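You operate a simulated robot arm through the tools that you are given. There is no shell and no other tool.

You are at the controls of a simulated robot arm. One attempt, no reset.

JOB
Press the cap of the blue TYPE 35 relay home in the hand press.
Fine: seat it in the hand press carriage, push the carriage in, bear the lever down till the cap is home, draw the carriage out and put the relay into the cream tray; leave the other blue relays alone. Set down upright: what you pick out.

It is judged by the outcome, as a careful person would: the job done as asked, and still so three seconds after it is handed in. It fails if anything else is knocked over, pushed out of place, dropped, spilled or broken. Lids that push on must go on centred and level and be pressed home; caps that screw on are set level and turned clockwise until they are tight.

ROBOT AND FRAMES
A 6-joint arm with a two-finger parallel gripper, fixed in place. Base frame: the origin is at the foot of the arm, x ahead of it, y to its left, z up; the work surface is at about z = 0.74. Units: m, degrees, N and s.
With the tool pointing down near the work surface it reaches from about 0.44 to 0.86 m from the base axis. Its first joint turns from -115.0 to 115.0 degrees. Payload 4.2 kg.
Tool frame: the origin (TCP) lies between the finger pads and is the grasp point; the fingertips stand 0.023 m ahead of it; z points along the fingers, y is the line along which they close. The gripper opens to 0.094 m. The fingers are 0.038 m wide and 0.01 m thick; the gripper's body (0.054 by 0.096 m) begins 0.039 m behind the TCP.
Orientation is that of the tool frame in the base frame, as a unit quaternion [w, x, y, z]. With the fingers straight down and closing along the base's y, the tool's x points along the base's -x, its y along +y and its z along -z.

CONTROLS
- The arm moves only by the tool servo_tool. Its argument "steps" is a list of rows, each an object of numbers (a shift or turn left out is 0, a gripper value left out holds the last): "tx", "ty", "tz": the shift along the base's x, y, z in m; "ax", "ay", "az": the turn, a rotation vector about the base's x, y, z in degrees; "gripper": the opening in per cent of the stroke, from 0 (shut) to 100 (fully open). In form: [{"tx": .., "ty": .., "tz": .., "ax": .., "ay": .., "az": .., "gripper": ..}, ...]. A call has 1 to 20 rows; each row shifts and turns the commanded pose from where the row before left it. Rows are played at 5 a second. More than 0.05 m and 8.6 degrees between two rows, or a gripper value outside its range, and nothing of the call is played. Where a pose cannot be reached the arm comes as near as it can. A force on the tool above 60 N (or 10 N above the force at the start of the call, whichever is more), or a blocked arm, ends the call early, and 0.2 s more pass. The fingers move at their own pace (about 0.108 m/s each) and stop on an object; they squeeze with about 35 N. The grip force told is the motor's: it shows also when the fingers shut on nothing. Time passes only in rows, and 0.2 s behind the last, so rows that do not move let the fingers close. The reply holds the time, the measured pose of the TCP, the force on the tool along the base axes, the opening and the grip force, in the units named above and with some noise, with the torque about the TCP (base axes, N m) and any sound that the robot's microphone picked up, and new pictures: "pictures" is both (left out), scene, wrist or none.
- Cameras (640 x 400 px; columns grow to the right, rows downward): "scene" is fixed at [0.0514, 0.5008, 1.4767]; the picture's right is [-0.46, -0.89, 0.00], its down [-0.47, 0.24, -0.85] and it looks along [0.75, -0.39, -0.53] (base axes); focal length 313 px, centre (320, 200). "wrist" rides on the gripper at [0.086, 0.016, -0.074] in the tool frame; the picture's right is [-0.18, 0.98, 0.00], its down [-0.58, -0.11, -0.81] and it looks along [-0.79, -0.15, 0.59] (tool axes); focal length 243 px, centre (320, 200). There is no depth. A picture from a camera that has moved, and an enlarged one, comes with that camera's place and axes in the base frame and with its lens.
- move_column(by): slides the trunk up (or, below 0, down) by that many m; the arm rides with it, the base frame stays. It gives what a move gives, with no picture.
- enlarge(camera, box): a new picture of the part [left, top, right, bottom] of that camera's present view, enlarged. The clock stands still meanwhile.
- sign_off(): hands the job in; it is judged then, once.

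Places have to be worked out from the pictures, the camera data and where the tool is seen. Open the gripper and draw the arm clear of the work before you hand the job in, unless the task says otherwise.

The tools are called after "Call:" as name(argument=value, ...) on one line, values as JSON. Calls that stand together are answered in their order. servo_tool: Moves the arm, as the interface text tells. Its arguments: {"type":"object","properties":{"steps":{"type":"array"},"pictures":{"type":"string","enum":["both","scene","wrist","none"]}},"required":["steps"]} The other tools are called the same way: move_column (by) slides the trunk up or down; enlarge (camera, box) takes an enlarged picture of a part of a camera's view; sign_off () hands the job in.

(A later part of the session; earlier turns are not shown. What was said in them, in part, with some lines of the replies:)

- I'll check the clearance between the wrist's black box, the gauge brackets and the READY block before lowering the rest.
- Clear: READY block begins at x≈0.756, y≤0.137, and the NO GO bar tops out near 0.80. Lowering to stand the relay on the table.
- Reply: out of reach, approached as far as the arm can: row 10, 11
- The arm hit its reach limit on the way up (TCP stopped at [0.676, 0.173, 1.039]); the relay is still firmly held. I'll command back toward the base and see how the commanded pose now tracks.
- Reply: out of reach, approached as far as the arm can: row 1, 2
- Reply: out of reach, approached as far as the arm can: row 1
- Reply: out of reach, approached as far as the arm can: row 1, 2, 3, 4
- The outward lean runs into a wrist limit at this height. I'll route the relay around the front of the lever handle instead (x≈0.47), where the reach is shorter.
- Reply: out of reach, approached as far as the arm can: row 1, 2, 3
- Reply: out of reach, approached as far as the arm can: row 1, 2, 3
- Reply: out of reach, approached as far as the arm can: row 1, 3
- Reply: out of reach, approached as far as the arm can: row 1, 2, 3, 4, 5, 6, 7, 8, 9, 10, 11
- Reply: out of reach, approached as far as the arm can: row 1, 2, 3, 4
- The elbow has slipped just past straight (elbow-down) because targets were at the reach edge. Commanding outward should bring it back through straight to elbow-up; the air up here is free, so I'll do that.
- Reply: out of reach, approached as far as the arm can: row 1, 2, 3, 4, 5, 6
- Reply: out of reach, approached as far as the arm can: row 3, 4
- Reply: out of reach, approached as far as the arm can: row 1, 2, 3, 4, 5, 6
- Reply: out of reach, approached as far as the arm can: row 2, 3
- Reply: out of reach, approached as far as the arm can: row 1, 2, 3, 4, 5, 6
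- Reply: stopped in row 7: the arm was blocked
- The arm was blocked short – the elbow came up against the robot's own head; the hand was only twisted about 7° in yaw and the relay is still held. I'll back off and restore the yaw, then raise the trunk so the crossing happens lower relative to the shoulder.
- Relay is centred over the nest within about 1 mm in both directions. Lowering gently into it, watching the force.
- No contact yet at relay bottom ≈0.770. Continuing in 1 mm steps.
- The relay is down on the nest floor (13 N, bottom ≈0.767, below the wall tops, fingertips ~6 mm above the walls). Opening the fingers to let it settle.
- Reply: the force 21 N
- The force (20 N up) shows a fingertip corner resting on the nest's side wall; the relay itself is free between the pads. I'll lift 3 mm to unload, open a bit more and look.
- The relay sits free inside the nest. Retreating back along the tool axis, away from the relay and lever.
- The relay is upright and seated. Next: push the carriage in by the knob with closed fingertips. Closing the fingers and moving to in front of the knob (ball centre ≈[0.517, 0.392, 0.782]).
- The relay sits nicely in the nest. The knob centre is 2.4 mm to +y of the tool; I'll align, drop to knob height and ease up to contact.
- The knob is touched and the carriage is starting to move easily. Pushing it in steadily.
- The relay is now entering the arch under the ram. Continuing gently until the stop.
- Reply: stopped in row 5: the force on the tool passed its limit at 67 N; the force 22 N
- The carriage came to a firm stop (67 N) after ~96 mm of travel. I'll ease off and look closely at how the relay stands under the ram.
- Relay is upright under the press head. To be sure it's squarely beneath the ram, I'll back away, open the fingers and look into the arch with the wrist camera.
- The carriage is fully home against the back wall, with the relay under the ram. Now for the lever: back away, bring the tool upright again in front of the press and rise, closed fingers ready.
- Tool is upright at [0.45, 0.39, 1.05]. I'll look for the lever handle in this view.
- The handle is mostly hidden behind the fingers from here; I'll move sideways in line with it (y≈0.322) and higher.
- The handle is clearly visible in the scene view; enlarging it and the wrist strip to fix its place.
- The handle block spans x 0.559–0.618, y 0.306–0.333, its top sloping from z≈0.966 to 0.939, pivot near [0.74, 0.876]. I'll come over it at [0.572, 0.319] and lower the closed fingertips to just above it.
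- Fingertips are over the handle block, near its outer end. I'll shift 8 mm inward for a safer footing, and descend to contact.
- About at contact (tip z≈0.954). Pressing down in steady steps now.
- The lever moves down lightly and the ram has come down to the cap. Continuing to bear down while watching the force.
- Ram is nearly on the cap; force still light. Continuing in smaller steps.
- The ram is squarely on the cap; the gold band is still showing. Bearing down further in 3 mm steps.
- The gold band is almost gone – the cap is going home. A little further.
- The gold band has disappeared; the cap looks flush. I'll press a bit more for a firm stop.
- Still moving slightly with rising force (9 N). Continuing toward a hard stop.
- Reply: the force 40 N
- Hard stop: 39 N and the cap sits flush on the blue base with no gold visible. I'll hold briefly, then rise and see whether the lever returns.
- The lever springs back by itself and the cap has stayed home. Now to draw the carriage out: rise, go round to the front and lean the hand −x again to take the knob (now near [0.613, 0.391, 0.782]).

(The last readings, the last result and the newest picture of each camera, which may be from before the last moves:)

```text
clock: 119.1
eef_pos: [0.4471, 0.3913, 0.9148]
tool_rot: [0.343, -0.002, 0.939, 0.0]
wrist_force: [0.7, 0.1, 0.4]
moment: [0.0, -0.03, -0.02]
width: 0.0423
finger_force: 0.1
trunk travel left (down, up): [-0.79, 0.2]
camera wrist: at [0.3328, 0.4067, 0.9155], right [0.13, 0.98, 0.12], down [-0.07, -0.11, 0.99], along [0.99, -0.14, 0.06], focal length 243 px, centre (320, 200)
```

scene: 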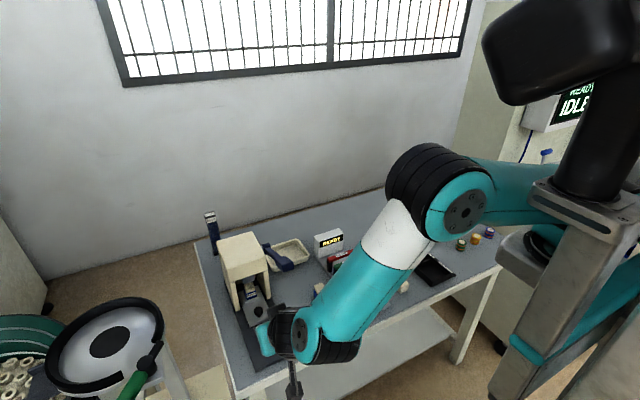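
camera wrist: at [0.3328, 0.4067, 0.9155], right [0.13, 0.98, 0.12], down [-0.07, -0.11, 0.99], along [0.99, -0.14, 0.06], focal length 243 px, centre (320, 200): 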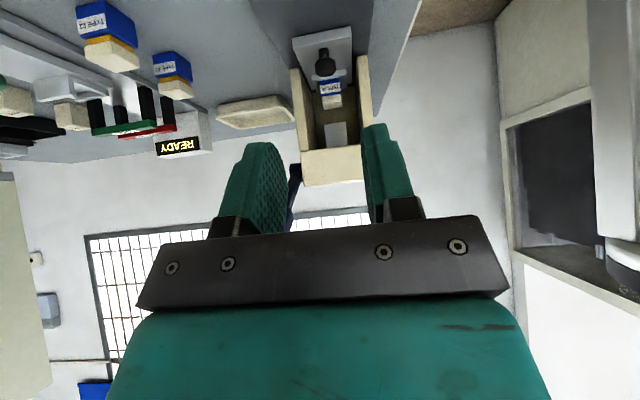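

The knob is in view between the fingers' line. Enlarging to measure it.

Call:
enlarge(camera="wrist", box=[280, 20, 380, 120])

```text
4.00 times, centred on (330, 70) of wrist
camera zoom: at [0.3328, 0.4067, 0.9155], right [0.13, 0.98, 0.12], down [-0.07, -0.11, 0.99], along [0.99, -0.14, 0.06], focal length 970 px, centre (280, 720)
```

zoom: 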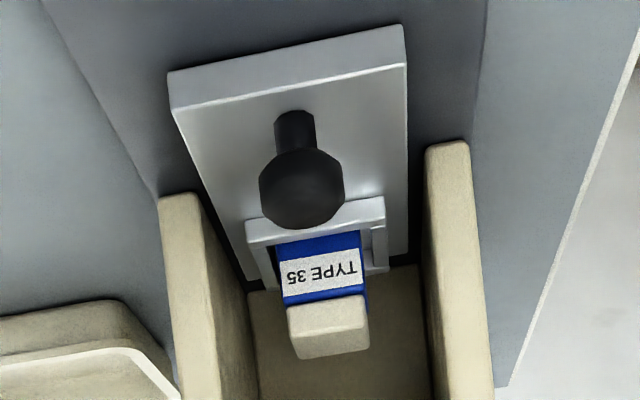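

Knob centre measured at [0.6125, 0.3885, 0.784], and the relay's cap is clearly flush. Approaching with open fingers to straddle the ball.

Call:
servo_tool(steps=[{"tx": 0.0303, "ty": -0.0006, "tz": -0.017}, {"tx": 0.0303, "ty": -0.0006, "tz": -0.017}, {"tx": 0.0303, "ty": -0.0006, "tz": -0.017}, {"tx": 0.0303, "ty": -0.0006, "tz": -0.017}, {}], pictures="wrist")

Call:
enlarge(camera="wrist", box=[240, 60, 400, 180])

```text
clock: 120.3
eef_pos: [0.5694, 0.3897, 0.8488]
tool_rot: [0.343, -0.002, 0.94, 0.0]
wrist_force: [-0.5, 0.2, 0.8]
moment: [-0.01, 0.03, 0.01]
width: 0.0422
finger_force: 0.0
trunk travel left (down, up): [-0.79, 0.2]
camera wrist: at [0.4543, 0.4067, 0.85], right [0.13, 0.98, 0.12], down [-0.07, -0.11, 0.99], along [0.99, -0.14, 0.06], focal length 243 px, centre (320, 200)
```

wrist: 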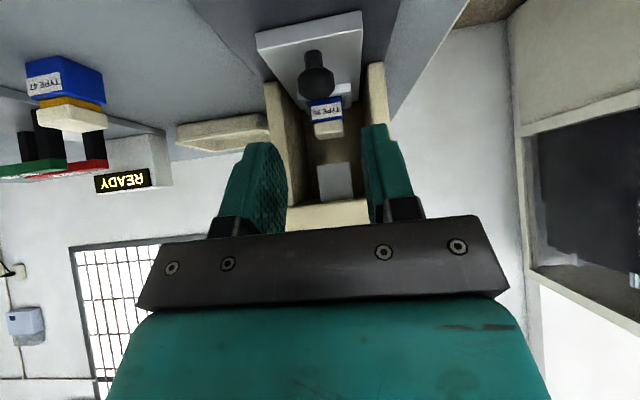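

```text
3.33 times, centred on (320, 120) of wrist
camera zoom: at [0.4543, 0.4067, 0.85], right [0.13, 0.98, 0.12], down [-0.07, -0.11, 0.99], along [0.99, -0.14, 0.06], focal length 809 px, centre (320, 467)
```

zoom: 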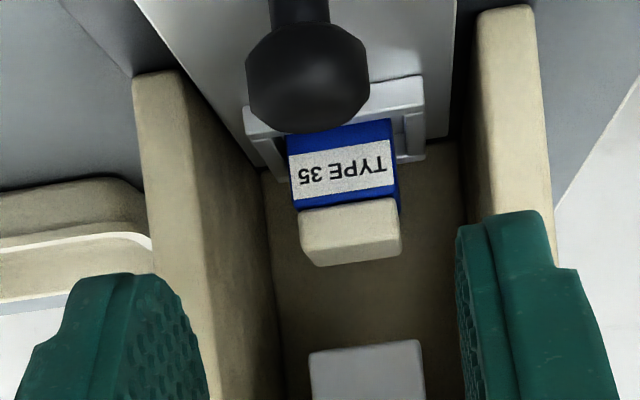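

Lined up; moving the last 4 cm in and down so the pads straddle the ball, then closing on it.

Call:
servo_tool(steps=[{"tx": 0.014, "ty": -0.002, "tz": -0.017}, {"tx": 0.014, "tz": -0.017}, {"tx": 0.012, "tz": -0.014}, {}], pictures="wrist")

Call:
enlarge(camera="wrist", box=[240, 60, 400, 200])

```text
clock: 121.3
eef_pos: [0.6089, 0.3865, 0.8007]
tool_rot: [0.343, -0.003, 0.939, 0.0]
wrist_force: [0.1, 0.5, -0.6]
moment: [0.02, 0.0, 0.01]
width: 0.0422
finger_force: 0.0
trunk travel left (down, up): [-0.79, 0.2]
camera wrist: at [0.494, 0.4031, 0.8021], right [0.14, 0.98, 0.12], down [-0.07, -0.11, 0.99], along [0.99, -0.14, 0.06], focal length 243 px, centre (320, 200)
```

wrist: 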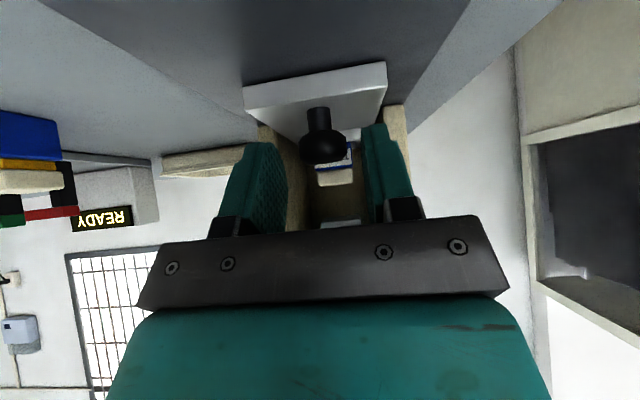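

```text
2.86 times, centred on (320, 130) of wrist
camera zoom: at [0.494, 0.4031, 0.8021], right [0.14, 0.98, 0.12], down [-0.07, -0.11, 0.99], along [0.99, -0.14, 0.06], focal length 693 px, centre (320, 400)
```

zoom: 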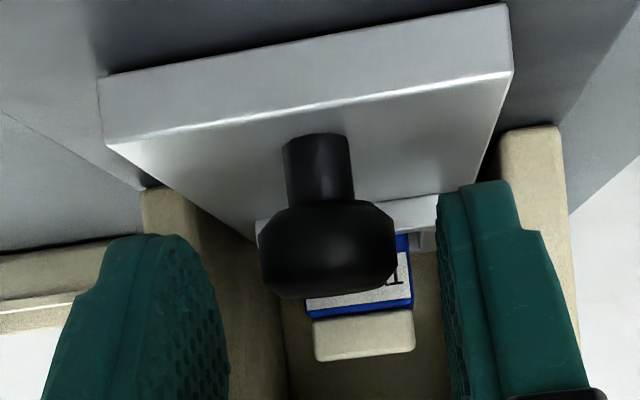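

The ball is centred between the pads. Closing on it.

Call:
servo_tool(steps=[{"gripper": 30}, {"gripper": 15}, {"gripper": 5}, {}, {}], pictures="wrist")

```text
clock: 122.5
eef_pos: [0.6079, 0.3887, 0.8001]
tool_rot: [0.342, -0.004, 0.94, 0.001]
wrist_force: [1.4, 20.1, -5.7]
moment: [0.12, 0.33, 0.28]
width: 0.0235
finger_force: 44.7
trunk travel left (down, up): [-0.79, 0.2]
camera wrist: at [0.4933, 0.405, 0.8022], right [0.13, 0.98, 0.12], down [-0.07, -0.11, 0.99], along [0.99, -0.14, 0.06], focal length 243 px, centre (320, 200)
```

wrist: 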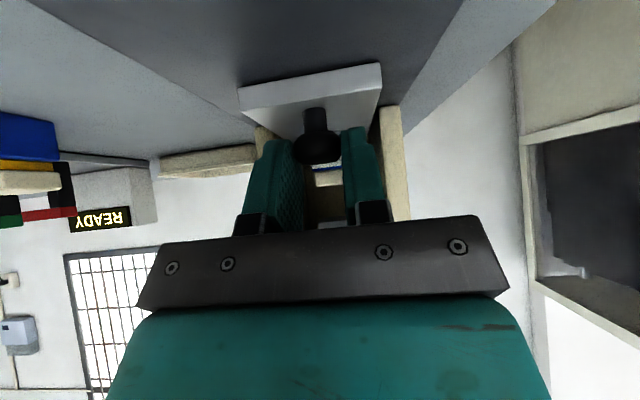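

Gripped (23.5 mm); a 20 N side force shows the ball is ~2 mm to +y, so I'll relax that and then draw the carriage out gently.

Call:
servo_tool(steps=[{"ty": 0.002}, {"tx": -0.003}, {"tx": -0.005}, {"tx": -0.007}, {"tx": -0.008}, {}], pictures="scene")

Call:
enlarge(camera="scene", box=[215, 240, 305, 350])

```text
clock: 123.9
eef_pos: [0.5848, 0.3892, 0.8007]
tool_rot: [0.343, -0.003, 0.939, 0.001]
wrist_force: [-0.3, 17.1, 6.2]
moment: [0.64, -0.36, 0.16]
width: 0.0235
finger_force: 44.4
trunk travel left (down, up): [-0.79, 0.2]
```

scene: 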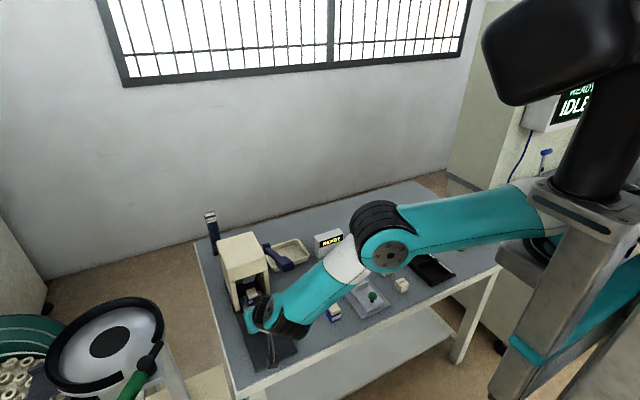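

```text
3.64 times, centred on (260, 295) of scene
camera zoom: at [0.0514, 0.5008, 1.4767], right [-0.46, -0.89, 0.0], down [-0.47, 0.24, -0.85], along [0.75, -0.39, -0.53], focal length 1138 px, centre (538, -146)
```

zoom: 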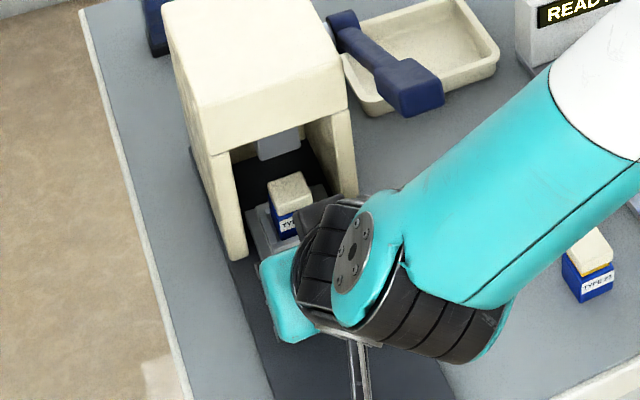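

The carriage follows. Drawing it the rest of the way out.

Call:
servo_tool(steps=[{"ty": 0.0015, "tx": -0.006}, {"tx": -0.008}, {"tx": -0.008}, {"tx": -0.009}, {"tx": -0.009}, {"tx": -0.009}, {"tx": -0.008}, {"tx": -0.007}, {}], pictures="none")

```text
clock: 125.9
eef_pos: [0.5208, 0.39, 0.8002]
tool_rot: [0.343, -0.002, 0.939, 0.001]
wrist_force: [-0.3, 0.8, 26.5]
moment: [0.27, -0.66, -0.04]
width: 0.0234
finger_force: 45.3
trunk travel left (down, up): [-0.79, 0.2]
```

Nearly out; a 26 N vertical load has built up, so I'll ease up 1 mm while pulling the last stretch.

Call:
servo_tool(steps=[{"tz": 0.001}, {"tx": -0.003}, {"tx": -0.003}, {"tx": -0.003}, {}], pictures="none")

```text
clock: 127.1
eef_pos: [0.5113, 0.3897, 0.7996]
tool_rot: [0.341, -0.003, 0.94, -0.002]
wrist_force: [0.2, -7.5, 11.5]
moment: [0.19, -1.02, -0.07]
width: 0.0232
finger_force: 45.1
trunk travel left (down, up): [-0.79, 0.2]
```

Carriage is about at its original place. Pulling 2–3 mm more to feel for the outer stop.

Call:
servo_tool(steps=[{"tx": -0.0015}, {"tx": -0.0015}, {}], pictures="both")

Call:
enlarge(camera="scene", box=[215, 250, 305, 360])

Call:
enlarge(camera="wrist", box=[240, 60, 400, 200])

```text
clock: 127.9
eef_pos: [0.5098, 0.3912, 0.8002]
tool_rot: [0.342, -0.003, 0.94, -0.001]
wrist_force: [-1.1, -9.5, 3.8]
moment: [0.14, -0.02, -0.08]
width: 0.0233
finger_force: 44.8
trunk travel left (down, up): [-0.79, 0.2]
camera wrist: at [0.3944, 0.4055, 0.802], right [0.14, 0.98, 0.11], down [-0.07, -0.11, 0.99], along [0.99, -0.14, 0.06], focal length 243 px, centre (320, 200)
```

scene: 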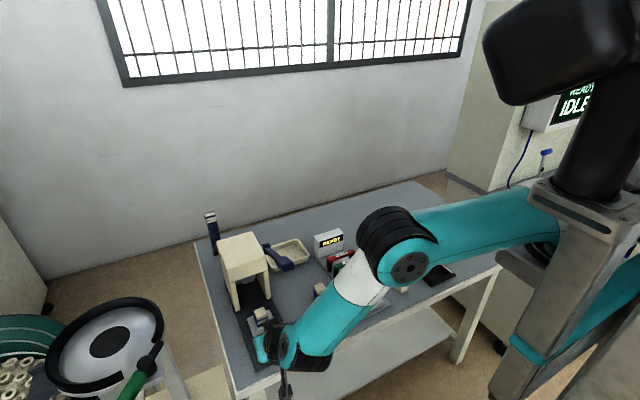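
wrist: 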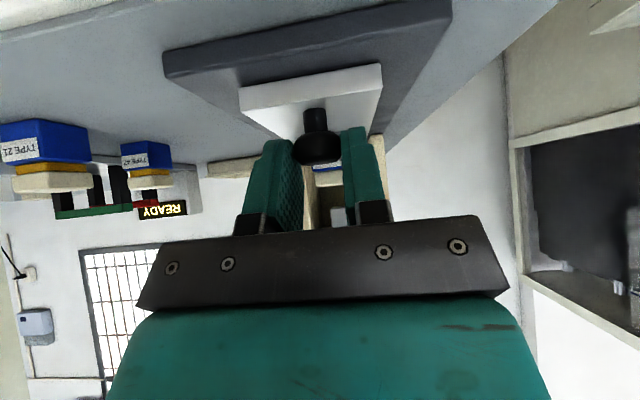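

```text
3.64 times, centred on (260, 305) of scene
camera zoom: at [0.0514, 0.5008, 1.4767], right [-0.46, -0.89, 0.0], down [-0.47, 0.24, -0.85], along [0.75, -0.39, -0.53], focal length 1138 px, centre (538, -182)
```

zoom: 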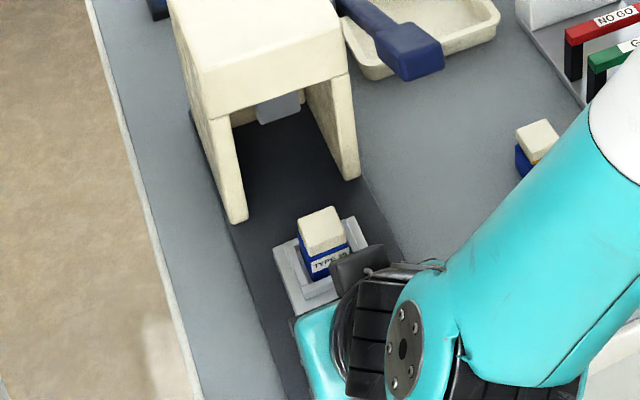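

```text
2.86 times, centred on (320, 130) of wrist
camera zoom: at [0.3944, 0.4055, 0.802], right [0.14, 0.98, 0.11], down [-0.07, -0.11, 0.99], along [0.99, -0.14, 0.06], focal length 693 px, centre (320, 400)
```

zoom: 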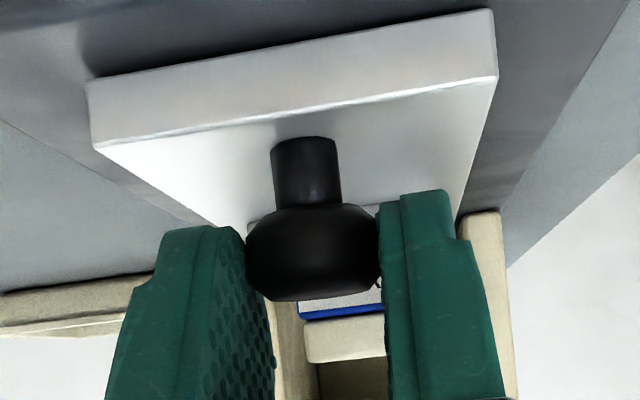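

The carriage front edge measures ≈0.497, matching its starting place (0.495–0.497). One last gentle tug to confirm the stop.

Call:
servo_tool(steps=[{"tx": -0.0015}, {"tx": -0.0015}, {}], pictures="none")

```text
clock: 128.7
eef_pos: [0.5082, 0.3899, 0.8012]
tool_rot: [0.343, -0.002, 0.939, 0.0]
wrist_force: [16.9, -8.6, 1.3]
moment: [0.14, 0.46, -0.04]
width: 0.0236
finger_force: 44.8
trunk travel left (down, up): [-0.79, 0.2]
```

The stop is felt (17 N). Carriage is fully out; releasing the knob and retreating along the tool axis.

Call:
servo_tool(steps=[{"tx": 0.0008}, {"gripper": 35}, {"gripper": 55}, {}, {"tx": -0.016, "tz": 0.019}, {"tx": -0.016, "tz": 0.019}, {"tz": 0.035}, {"tz": 0.02}, {}], pictures="both")

Call:
enlarge(camera="wrist", box=[230, 0, 410, 120])

Call:
enlarge(camera="scene", box=[225, 270, 305, 370])

```text
clock: 130.7
eef_pos: [0.4766, 0.3912, 0.8935]
tool_rot: [0.342, -0.003, 0.94, 0.0]
wrist_force: [0.1, 0.0, -0.5]
moment: [0.0, -0.01, 0.01]
width: 0.0514
finger_force: 0.0
trunk travel left (down, up): [-0.79, 0.2]
camera wrist: at [0.3617, 0.4065, 0.8959], right [0.14, 0.98, 0.12], down [-0.07, -0.11, 0.99], along [0.99, -0.14, 0.06], focal length 243 px, centre (320, 200)
```

scene: 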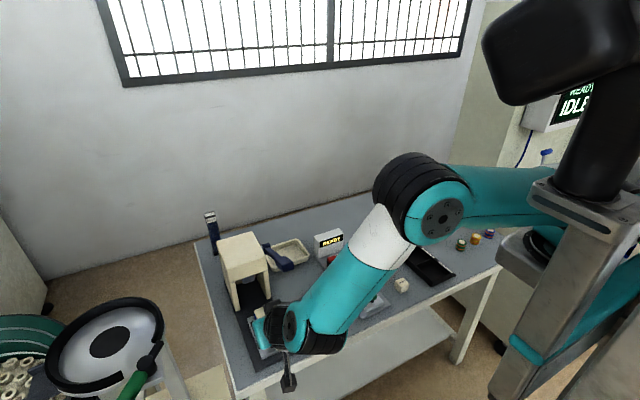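
wrist: 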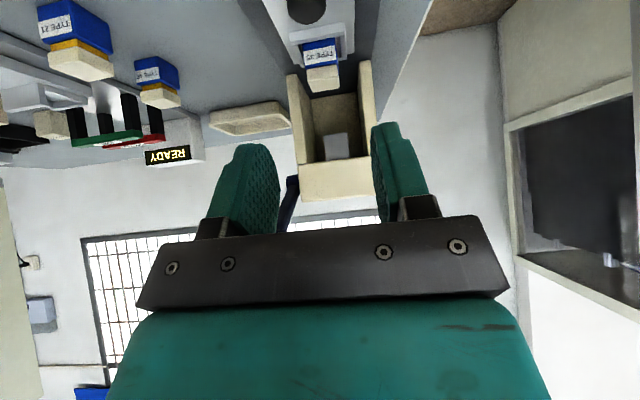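

```text
3.33 times, centred on (320, 60) of wrist
camera zoom: at [0.3617, 0.4065, 0.8959], right [0.14, 0.98, 0.12], down [-0.07, -0.11, 0.99], along [0.99, -0.14, 0.06], focal length 809 px, centre (320, 667)
```

zoom: 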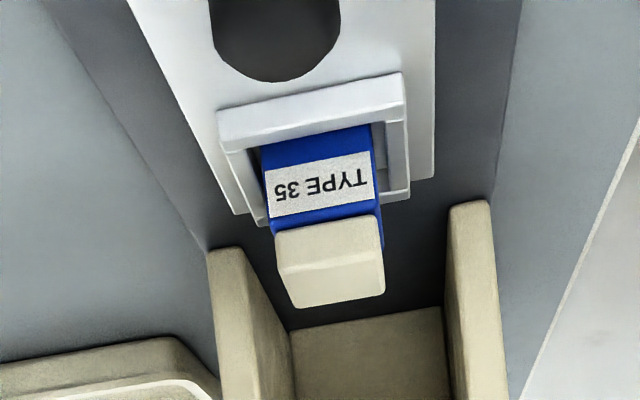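

```text
4.00 times, centred on (265, 320) of scene
camera zoom: at [0.0514, 0.5008, 1.4767], right [-0.46, -0.89, 0.0], down [-0.47, 0.24, -0.85], along [0.75, -0.39, -0.53], focal length 1252 px, centre (540, -280)
```

zoom: 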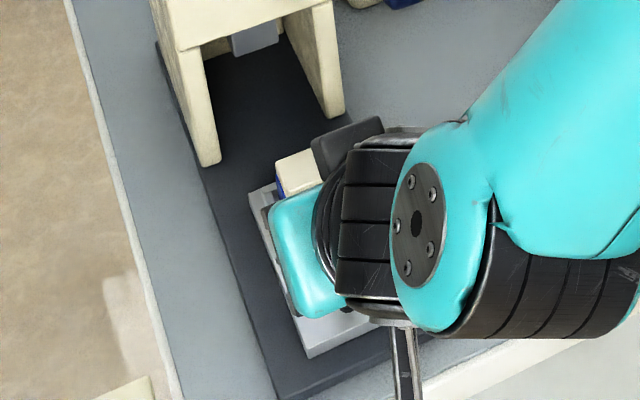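

The relay stands in the nest with its cap flush, centre near [0.592, 0.389]. Approaching along the same line I used to place it.

Call:
servo_tool(steps=[{"tx": 0.0225, "ty": -0.0006, "tz": -0.0145}, {"tx": 0.0225, "ty": -0.0006, "tz": -0.0145}, {"tx": 0.022, "ty": -0.0006, "tz": -0.014}, {}], pictures="wrist")

Call:
enlarge(camera="wrist", box=[230, 20, 410, 150])

```text
clock: 131.7
eef_pos: [0.5428, 0.3892, 0.8504]
tool_rot: [0.342, -0.003, 0.94, 0.001]
wrist_force: [-0.2, -0.7, -0.1]
moment: [-0.01, 0.0, -0.03]
width: 0.052
finger_force: 0.1
trunk travel left (down, up): [-0.79, 0.2]
camera wrist: at [0.4289, 0.404, 0.8514], right [0.13, 0.98, 0.12], down [-0.07, -0.11, 0.99], along [0.99, -0.14, 0.06], focal length 243 px, centre (320, 200)
```

wrist: 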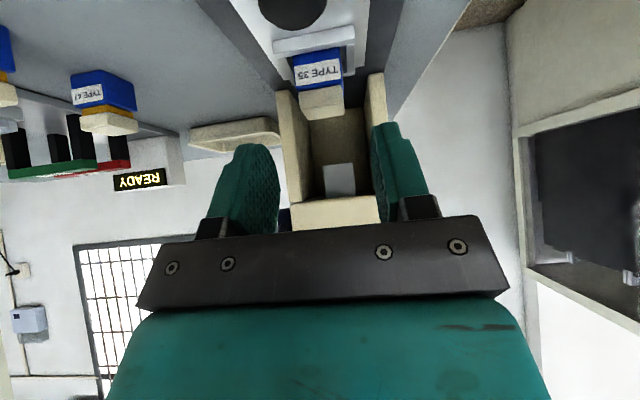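

```text
3.08 times, centred on (320, 85) of wrist
camera zoom: at [0.4289, 0.404, 0.8514], right [0.13, 0.98, 0.12], down [-0.07, -0.11, 0.99], along [0.99, -0.14, 0.06], focal length 746 px, centre (320, 554)
```

zoom: 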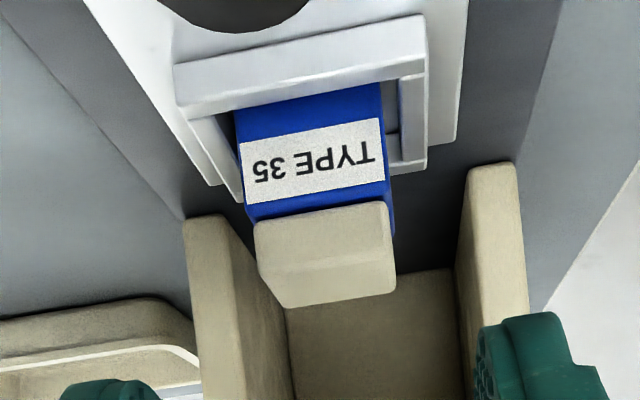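

Relay centre is 50 mm ahead of and ~1 mm to +y of the TCP. Moving in to straddle it at TCP z≈0.805.

Call:
servo_tool(steps=[{"tx": 0.0127, "ty": 0.0005, "tz": -0.015}, {"tx": 0.0127, "ty": 0.0005, "tz": -0.015}, {"tx": 0.0126, "ty": 0.0003, "tz": -0.015}, {}], pictures="wrist")

Call:
enlarge(camera="wrist", box=[230, 60, 410, 200])

```text
clock: 132.7
eef_pos: [0.5809, 0.3908, 0.8059]
tool_rot: [0.342, -0.003, 0.94, 0.001]
wrist_force: [0.7, 0.6, -0.2]
moment: [-0.02, 0.0, 0.0]
width: 0.0517
finger_force: 0.1
trunk travel left (down, up): [-0.79, 0.2]
camera wrist: at [0.4664, 0.4064, 0.8069], right [0.13, 0.98, 0.12], down [-0.07, -0.11, 0.99], along [0.99, -0.14, 0.06], focal length 243 px, centre (320, 200)
```

wrist: 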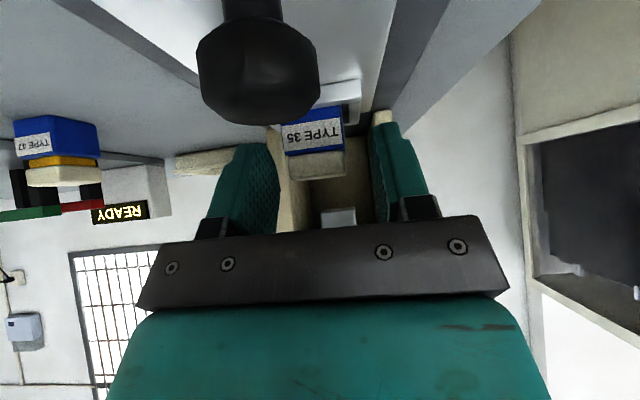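

```text
2.86 times, centred on (320, 130) of wrist
camera zoom: at [0.4664, 0.4064, 0.8069], right [0.13, 0.98, 0.12], down [-0.07, -0.11, 0.99], along [0.99, -0.14, 0.06], focal length 693 px, centre (320, 400)
```

zoom: 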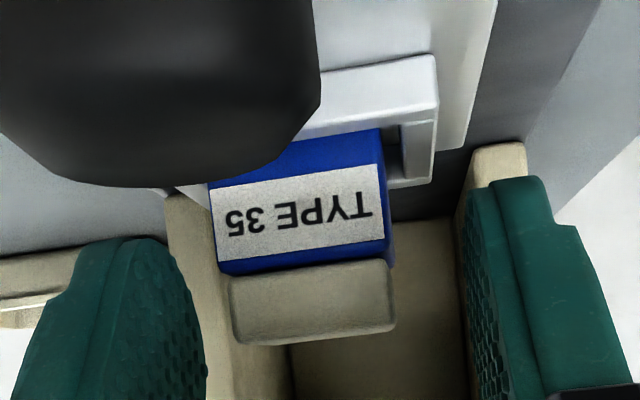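

Relay is 1.9 mm to −y of the tool centre; I'll shift by that and close on the base, fingertips ~4 mm above the nest walls.

Call:
servo_tool(steps=[{"ty": -0.0019, "tz": -0.0008}, {"gripper": 40}, {"gripper": 25}, {"gripper": 12}, {"gripper": 10}, {}], pictures="wrist")

Call:
enlarge(camera="wrist", box=[230, 60, 410, 200])

```text
clock: 134.1
eef_pos: [0.5807, 0.3872, 0.8049]
tool_rot: [0.343, -0.003, 0.939, 0.0]
wrist_force: [0.0, 0.6, -0.5]
moment: [0.0, -0.02, 0.0]
width: 0.0289
finger_force: 34.6
trunk travel left (down, up): [-0.79, 0.2]
camera wrist: at [0.4662, 0.4034, 0.8064], right [0.14, 0.98, 0.12], down [-0.07, -0.11, 0.99], along [0.99, -0.14, 0.06], focal length 243 px, centre (320, 200)
```

wrist: 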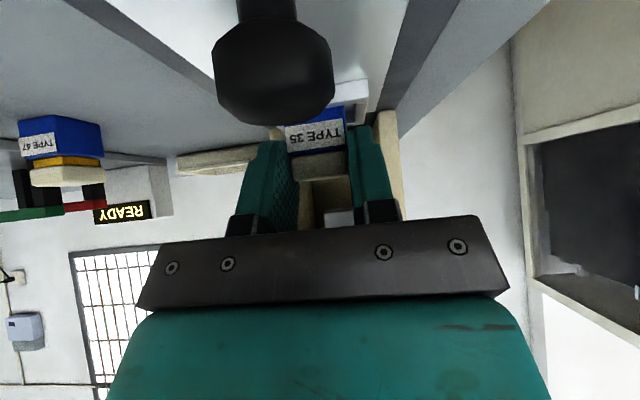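

```text
2.86 times, centred on (320, 130) of wrist
camera zoom: at [0.4662, 0.4034, 0.8064], right [0.14, 0.98, 0.12], down [-0.07, -0.11, 0.99], along [0.99, -0.14, 0.06], focal length 693 px, centre (320, 400)
```

zoom: 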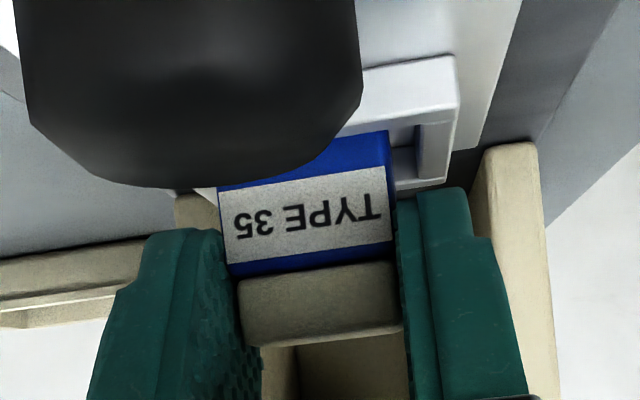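

Gripped (28.9 mm). Lifting straight out of the nest, then back along the tool axis.

Call:
servo_tool(steps=[{"tz": 0.004}, {"tz": 0.008}, {"tz": 0.008}, {"tx": -0.0129, "tz": 0.0153}, {"tx": -0.0193, "tz": 0.023}, {"tx": -0.0193, "tz": 0.023}, {"tx": -0.0193, "tz": 0.023}, {"tx": -0.0193, "tz": 0.023}, {}], pictures="both")

Call:
enlarge(camera="wrist", box=[220, 40, 420, 200])

```text
clock: 136.1
eef_pos: [0.493, 0.3895, 0.9312]
tool_rot: [0.342, -0.002, 0.94, -0.001]
wrist_force: [0.2, 0.2, -0.8]
moment: [-0.04, 0.02, 0.04]
width: 0.0288
finger_force: 35.1
trunk travel left (down, up): [-0.79, 0.2]
camera wrist: at [0.3781, 0.4048, 0.933], right [0.14, 0.98, 0.12], down [-0.07, -0.11, 0.99], along [0.99, -0.14, 0.06], focal length 243 px, centre (320, 200)
```

scene: 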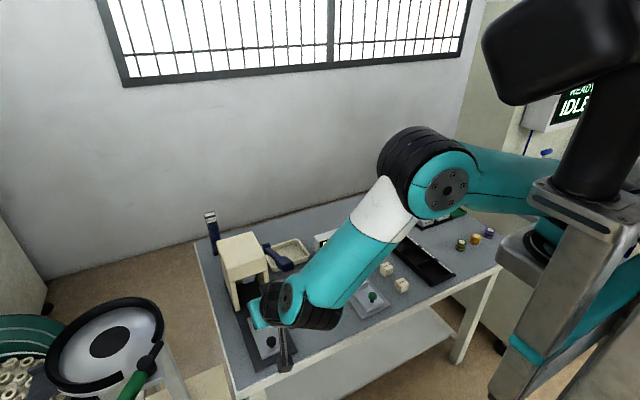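
wrist: 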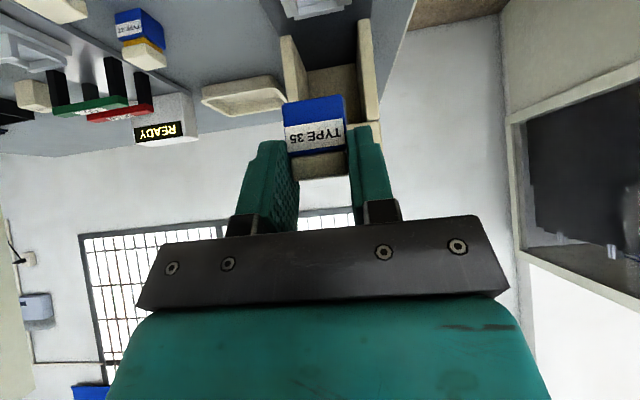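

```text
2.50 times, centred on (320, 120) of wrist
camera zoom: at [0.3781, 0.4048, 0.933], right [0.14, 0.98, 0.12], down [-0.07, -0.11, 0.99], along [0.99, -0.14, 0.06], focal length 606 px, centre (320, 400)
```

zoom: 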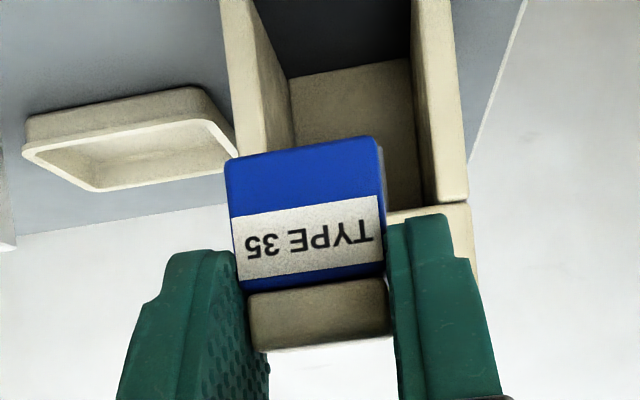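

Relay is held with its cap home. Now to the cream tray (about x 0.765–0.87, y 0.167–0.30). I'll raise the trunk 0.13 m and cross over the lever the way I came.

Call:
move_column(by=0.13)

Call:
servo_tool(steps=[{"tx": 0.022, "ty": -0.022, "tz": 0.01}, {"tx": 0.025, "ty": -0.022, "tz": 0.01}, {"tx": 0.025, "ty": -0.022, "tz": 0.01}, {"tx": 0.025, "ty": -0.022, "tz": 0.01}, {"tx": 0.025, "ty": -0.022}, {"tx": 0.025, "ty": -0.022}, {"tx": 0.03, "ty": -0.022}, {}], pictures="scene")

```text
clock: 137.6
eef_pos: [0.4922, 0.3886, 1.0601]
tool_rot: [0.341, -0.003, 0.94, 0.001]
wrist_force: [0.1, 0.0, -0.8]
moment: [-0.02, -0.02, 0.03]
width: 0.0288
finger_force: 35.2
trunk travel left (down, up): [-0.92, 0.07]
```

```text
clock: 139.4
eef_pos: [0.6672, 0.2372, 1.1]
tool_rot: [0.342, -0.003, 0.94, 0.0]
wrist_force: [-0.9, 0.3, -0.8]
moment: [0.01, 0.03, 0.01]
width: 0.0288
finger_force: 34.2
trunk travel left (down, up): [-0.92, 0.07]
```

scene: 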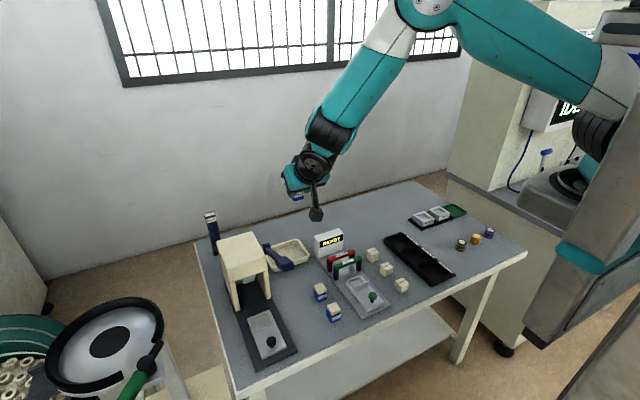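

Crossed safely. Measuring the tray with the unobstructed scene view and the wrist camera.

Call:
enlarge(camera="scene", box=[255, 230, 320, 280])

Call:
servo_tool(steps=[{}], pictures="wrist")

```text
8.00 times, centred on (288, 255) of scene
camera zoom: at [0.0514, 0.5008, 1.4767], right [-0.46, -0.89, 0.0], down [-0.47, 0.24, -0.85], along [0.75, -0.39, -0.53], focal length 2504 px, centre (580, -240)
```

zoom: 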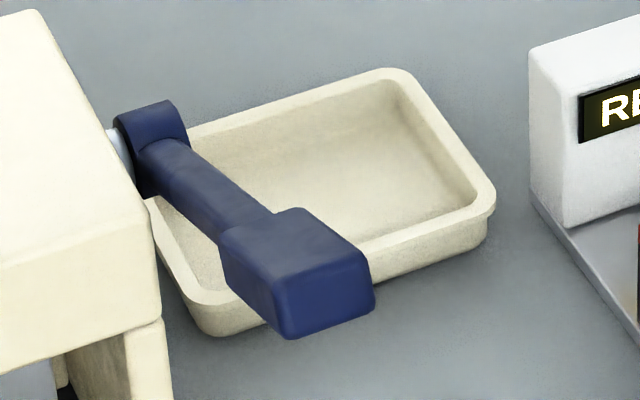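

```text
clock: 139.8
eef_pos: [0.6683, 0.2365, 1.0993]
tool_rot: [0.343, -0.003, 0.939, 0.0]
wrist_force: [-0.8, 0.2, -0.5]
moment: [-0.01, -0.01, 0.03]
width: 0.0287
finger_force: 35.1
trunk travel left (down, up): [-0.92, 0.07]
camera wrist: at [0.5525, 0.2522, 1.1014], right [0.14, 0.98, 0.12], down [-0.07, -0.11, 0.99], along [0.99, -0.14, 0.06], focal length 243 px, centre (320, 200)
```

wrist: 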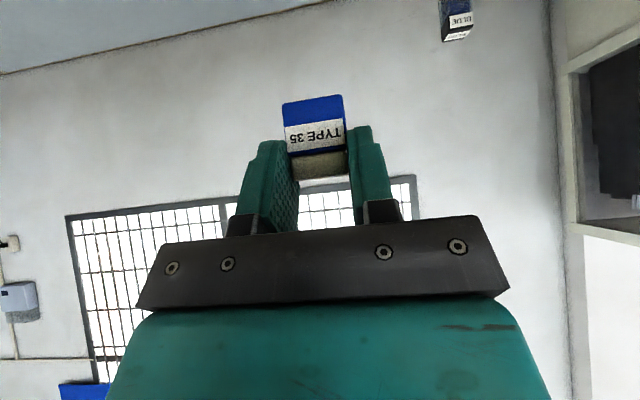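

Tray outer edges: x ≈0.775–0.867, y ≈0.165–0.302, about 22 mm deep. I'll lower the trunk 0.2 m, then reach forward over its centre.

Call:
move_column(by=-0.2)

Call:
servo_tool(steps=[{"tx": 0.03}, {"tx": 0.035}, {"tx": 0.035}, {"tx": 0.03}, {}], pictures="both")

```text
clock: 142.0
eef_pos: [0.6665, 0.2369, 0.8997]
tool_rot: [0.342, -0.003, 0.94, 0.0]
wrist_force: [-0.6, 0.0, -0.2]
moment: [0.01, -0.01, 0.0]
width: 0.0287
finger_force: 34.9
trunk travel left (down, up): [-0.72, 0.27]
```

```text
clock: 143.2
eef_pos: [0.7966, 0.2355, 0.9001]
tool_rot: [0.342, -0.003, 0.94, -0.001]
wrist_force: [-0.1, -0.2, -0.5]
moment: [-0.01, 0.01, -0.01]
width: 0.0289
finger_force: 34.7
trunk travel left (down, up): [-0.72, 0.27]
camera wrist: at [0.6818, 0.2504, 0.9018], right [0.14, 0.98, 0.12], down [-0.07, -0.11, 0.99], along [0.99, -0.14, 0.06], focal length 243 px, centre (320, 200)
```

scene: 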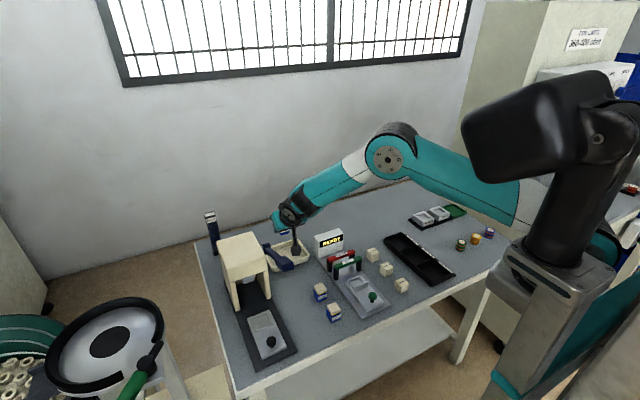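
wrist: 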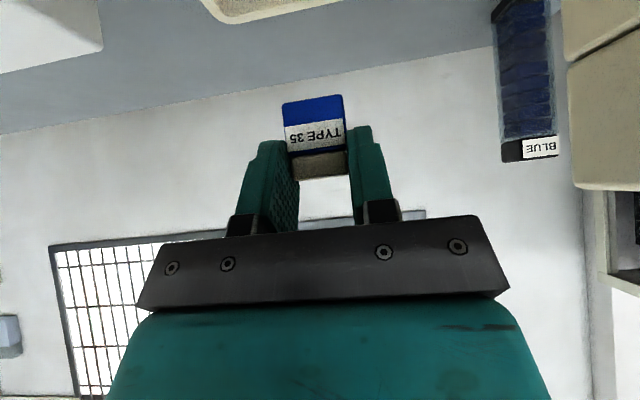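

Over the tray. Lowering to z≈0.83 with 11 mm more reach, then checking the relay against the tray rim.

Call:
servo_tool(steps=[{"tx": 0.011, "tz": -0.02}, {"tz": -0.025}, {"tz": -0.025}, {}], pictures="both")

Call:
enlarge(camera="wrist", box=[180, 0, 460, 180])

Call:
enlarge(camera="scene", box=[255, 200, 335, 280])

```text
clock: 144.2
eef_pos: [0.807, 0.2353, 0.8297]
tool_rot: [0.342, -0.002, 0.94, 0.0]
wrist_force: [0.0, 0.1, -0.4]
moment: [0.02, -0.01, 0.01]
width: 0.0287
finger_force: 35.2
trunk travel left (down, up): [-0.72, 0.27]
camera wrist: at [0.6932, 0.251, 0.8317], right [0.14, 0.98, 0.12], down [-0.07, -0.11, 0.99], along [0.99, -0.14, 0.06], focal length 243 px, centre (320, 200)
```

scene: 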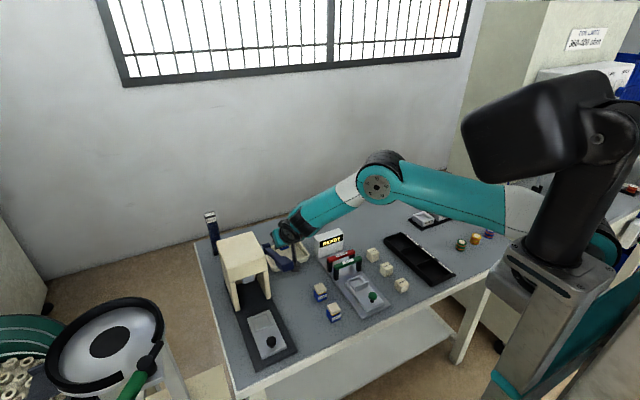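
wrist: 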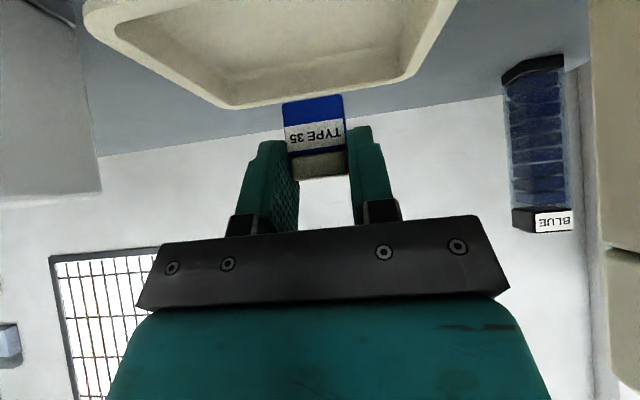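

```text
2.22 times, centred on (320, 90) of wrist
camera zoom: at [0.6932, 0.251, 0.8317], right [0.14, 0.98, 0.12], down [-0.07, -0.11, 0.99], along [0.99, -0.14, 0.06], focal length 539 px, centre (320, 444)
```

zoom: 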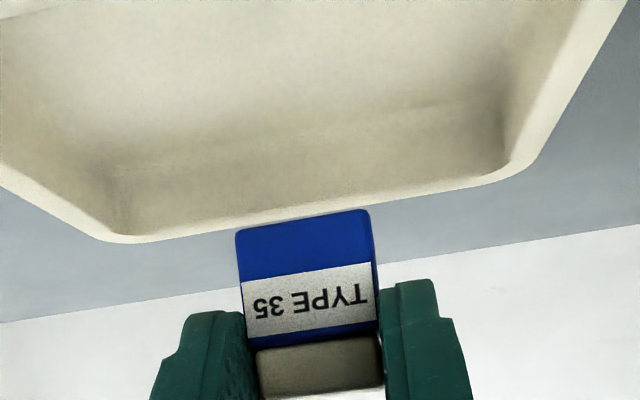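

```text
5.00 times, centred on (295, 240) of scene
camera zoom: at [0.0514, 0.5008, 1.4767], right [-0.46, -0.89, 0.0], down [-0.47, 0.24, -0.85], along [0.75, -0.39, -0.53], focal length 1565 px, centre (445, 0)
```

zoom: 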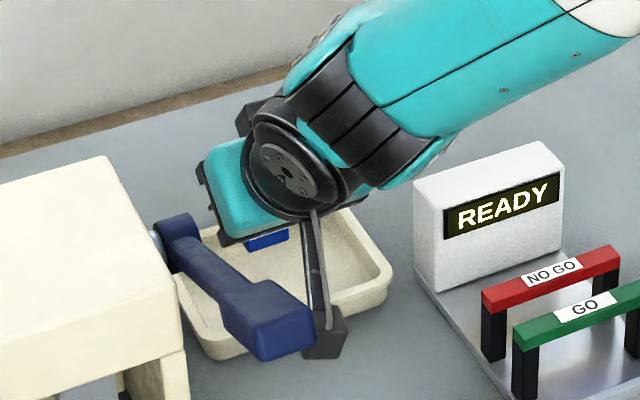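

Relay is over the tray's centre (≈[0.82, 0.235]). Lowering inside the rim.

Call:
servo_tool(steps=[{"ty": -0.002, "tz": -0.015}, {"tz": -0.012}, {"tz": -0.008}, {"tz": -0.004}, {}], pictures="wrist")

Call:
enlarge(camera="wrist", box=[180, 20, 460, 200])

```text
clock: 145.4
eef_pos: [0.8079, 0.2347, 0.7899]
tool_rot: [0.343, -0.003, 0.939, 0.0]
wrist_force: [0.3, 0.8, -0.7]
moment: [-0.02, 0.03, -0.02]
width: 0.0289
finger_force: 34.9
trunk travel left (down, up): [-0.72, 0.27]
camera wrist: at [0.6932, 0.2495, 0.7927], right [0.14, 0.98, 0.12], down [-0.07, -0.11, 0.99], along [0.99, -0.14, 0.06], focal length 243 px, centre (320, 200)
```

wrist: 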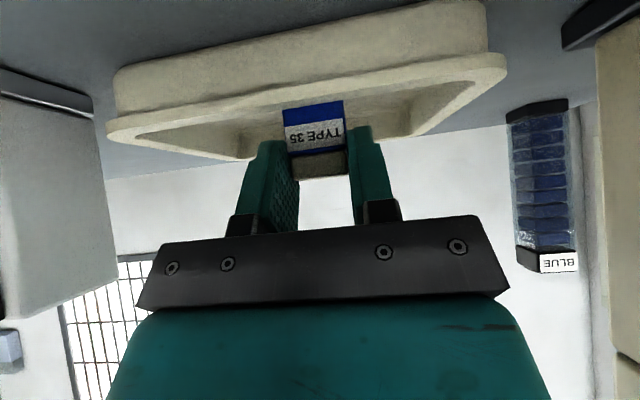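

```text
2.22 times, centred on (320, 110) of wrist
camera zoom: at [0.6932, 0.2495, 0.7927], right [0.14, 0.98, 0.12], down [-0.07, -0.11, 0.99], along [0.99, -0.14, 0.06], focal length 539 px, centre (320, 400)
```

zoom: 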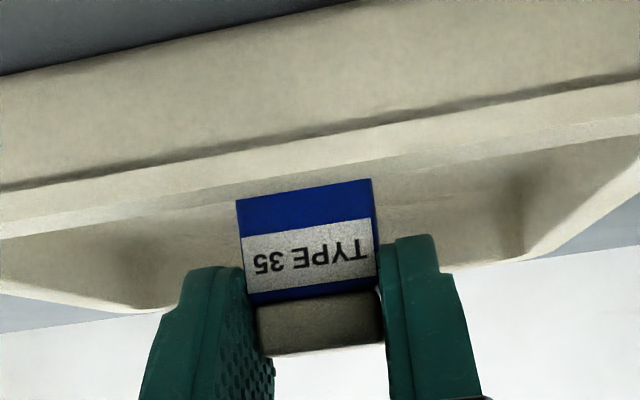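

The relay is inside the tray walls. Lowering in 1 mm steps to the floor.

Call:
servo_tool(steps=[{"tz": -0.001}, {"tz": -0.001}, {"tz": -0.001}, {}], pictures="none")

```text
clock: 146.4
eef_pos: [0.8077, 0.2354, 0.7873]
tool_rot: [0.342, -0.003, 0.94, 0.002]
wrist_force: [-0.2, 0.7, -0.5]
moment: [0.02, -0.01, -0.03]
width: 0.0288
finger_force: 35.0
trunk travel left (down, up): [-0.72, 0.27]
```

Call:
servo_tool(steps=[{"tz": -0.001}, {"tz": -0.001}, {"tz": -0.001}, {}], pictures="none")

```text
clock: 147.4
eef_pos: [0.808, 0.2343, 0.7862]
tool_rot: [0.344, -0.003, 0.939, 0.002]
wrist_force: [-1.7, -0.1, 8.8]
moment: [-0.01, 0.03, -0.01]
width: 0.0285
finger_force: 35.5
trunk travel left (down, up): [-0.72, 0.27]
```

Contact with the tray floor (9 N). Releasing and withdrawing along the tool axis.

Call:
servo_tool(steps=[{"tz": 0.0004}, {"gripper": 35}, {"gripper": 48}, {}, {"tx": -0.0064, "tz": 0.0077}, {"tx": -0.0129, "tz": 0.0153}, {"tx": -0.0193, "tz": 0.023}, {"tx": -0.0193, "tz": 0.023}, {"tx": -0.0193, "tz": 0.023}, {}], pictures="both")

Call:
enlarge(camera="wrist", box=[180, 0, 460, 180])

```text
clock: 149.6
eef_pos: [0.7304, 0.2343, 0.8741]
tool_rot: [0.341, -0.003, 0.94, 0.001]
wrist_force: [0.3, 0.5, -0.2]
moment: [-0.01, 0.01, -0.03]
width: 0.0452
finger_force: 0.0
trunk travel left (down, up): [-0.72, 0.27]
camera wrist: at [0.6156, 0.2499, 0.8763], right [0.14, 0.98, 0.12], down [-0.07, -0.11, 0.99], along [0.99, -0.14, 0.06], focal length 243 px, centre (320, 200)
```

scene: 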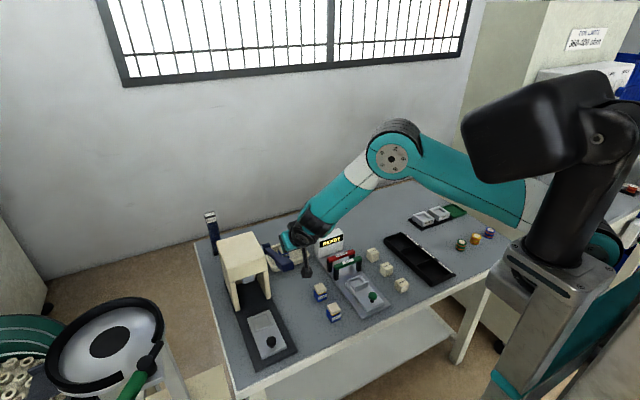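
wrist: 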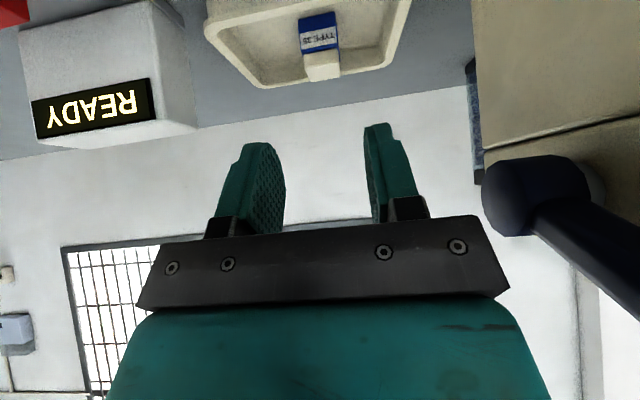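

```text
2.22 times, centred on (320, 90) of wrist
camera zoom: at [0.6156, 0.2499, 0.8763], right [0.14, 0.98, 0.12], down [-0.07, -0.11, 0.99], along [0.99, -0.14, 0.06], focal length 539 px, centre (320, 444)
```

zoom: 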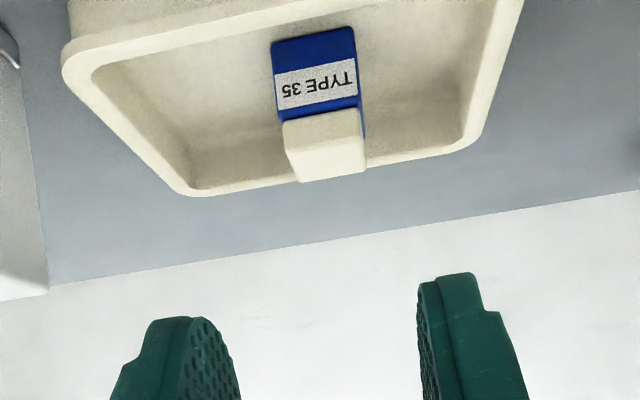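

The relay stands upright in the tray with its cap flush. Withdrawing upward and clear, then a final look around.

Call:
servo_tool(steps=[{"ty": -0.01, "tz": 0.02}, {"ty": -0.01, "tz": 0.03}, {"tz": 0.04}, {"tz": 0.04}, {"tz": 0.04}, {"tz": 0.04}, {}, {}], pictures="both")

Call:
enlarge(camera="scene", box=[200, 200, 400, 370])

Call:
enlarge(camera="scene", box=[265, 230, 315, 275])

```text
clock: 151.4
eef_pos: [0.7304, 0.2149, 1.0865]
tool_rot: [0.342, -0.003, 0.94, 0.0]
wrist_force: [-0.3, -0.7, -1.2]
moment: [0.01, 0.01, 0.0]
width: 0.0451
finger_force: 0.1
trunk travel left (down, up): [-0.72, 0.27]
camera wrist: at [0.6166, 0.2308, 1.0884], right [0.14, 0.98, 0.12], down [-0.07, -0.11, 0.99], along [0.99, -0.14, 0.06], focal length 243 px, centre (320, 200)
```

scene: 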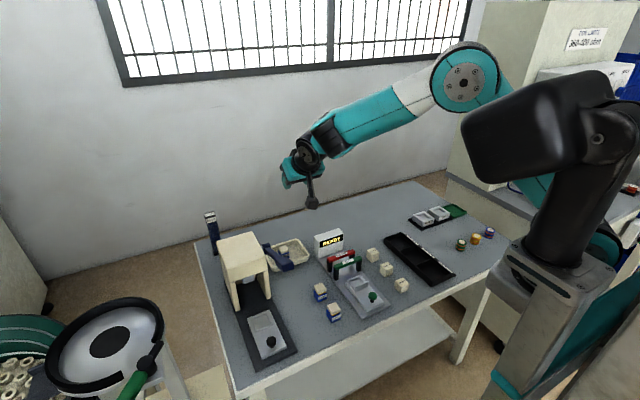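
wrist: 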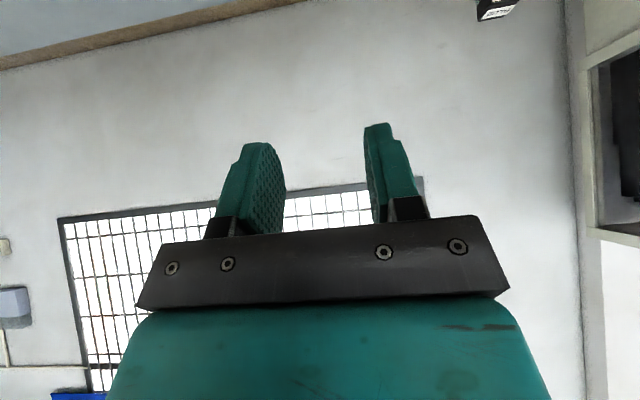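

```text
2.35 times, centred on (300, 285) of scene
camera zoom: at [0.0514, 0.5008, 1.4767], right [-0.46, -0.89, 0.0], down [-0.47, 0.24, -0.85], along [0.75, -0.39, -0.53], focal length 737 px, centre (367, 0)
```

zoom: 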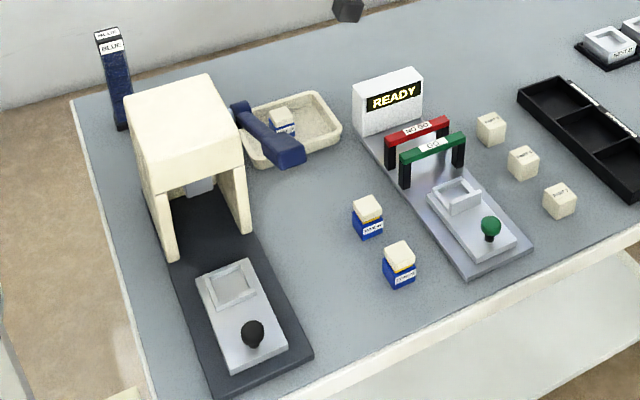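

```text
8.89 times, centred on (290, 252) of scene
camera zoom: at [0.0514, 0.5008, 1.4767], right [-0.46, -0.89, 0.0], down [-0.47, 0.24, -0.85], along [0.75, -0.39, -0.53], focal length 2783 px, centre (587, -267)
```

zoom: 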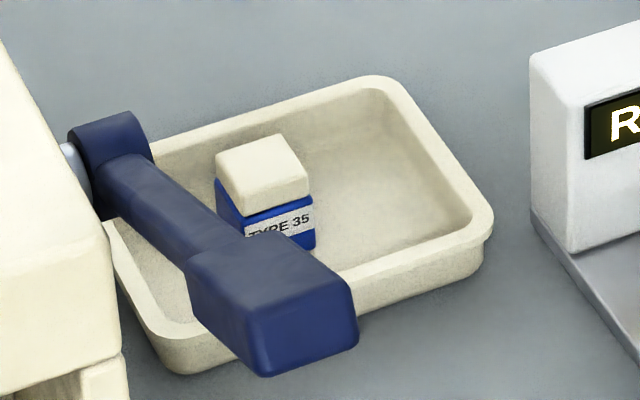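

Everything is in order: TYPE 35 stands upright in the cream tray with its cap flush and level, the carriage is out, the lever is up and the other relays haven't moved. I'll open the gripper fully and let things settle before handing in.

Call:
servo_tool(steps=[{"gripper": 100}, {}, {}, {}], pictures="scene")

```text
clock: 152.4
eef_pos: [0.7313, 0.2152, 1.0857]
tool_rot: [0.342, -0.003, 0.94, 0.0]
wrist_force: [-0.9, 0.0, 0.5]
moment: [-0.02, -0.01, -0.01]
width: 0.0942
finger_force: 0.0
trunk travel left (down, up): [-0.72, 0.27]
```

scene: 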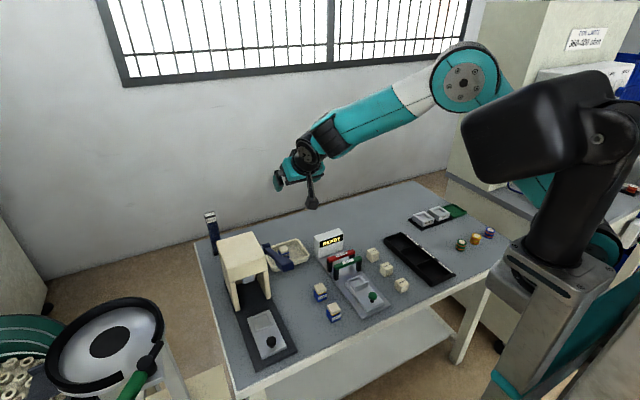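

The gripper is open, the arm is well clear of the work and nothing has shifted since the last look. Handing the job in.

Call:
sign_off()

```text
The job is handed in.
```

The cap of the blue TYPE 35 relay is pressed home, and the relay is standing upright in the cream tray. I've handed the job in.

- **Pressing:** the relay sat in the carriage nest and the carriage was pushed in to its stop. I bore the lever down until it stopped hard at about 39 N. The gold band under the cap is gone and the cap looks flush and level.
- **Press afterwards:** the lever sprang back up by itself, and the carriage is drawn out to its outer stop.
- **Everything else:** the TYPE 47 and TYPE 21 relays and the other items look undisturbed in the last pictures. The gripper is open and the arm is clear of the work.

The relay took several goes to place. I set it back down on the table and regripped it to get past the raised lever. On the way the arm reached its limits a few times, and once its elbow came up against the robot's own head. The relay stayed in the grip throughout.
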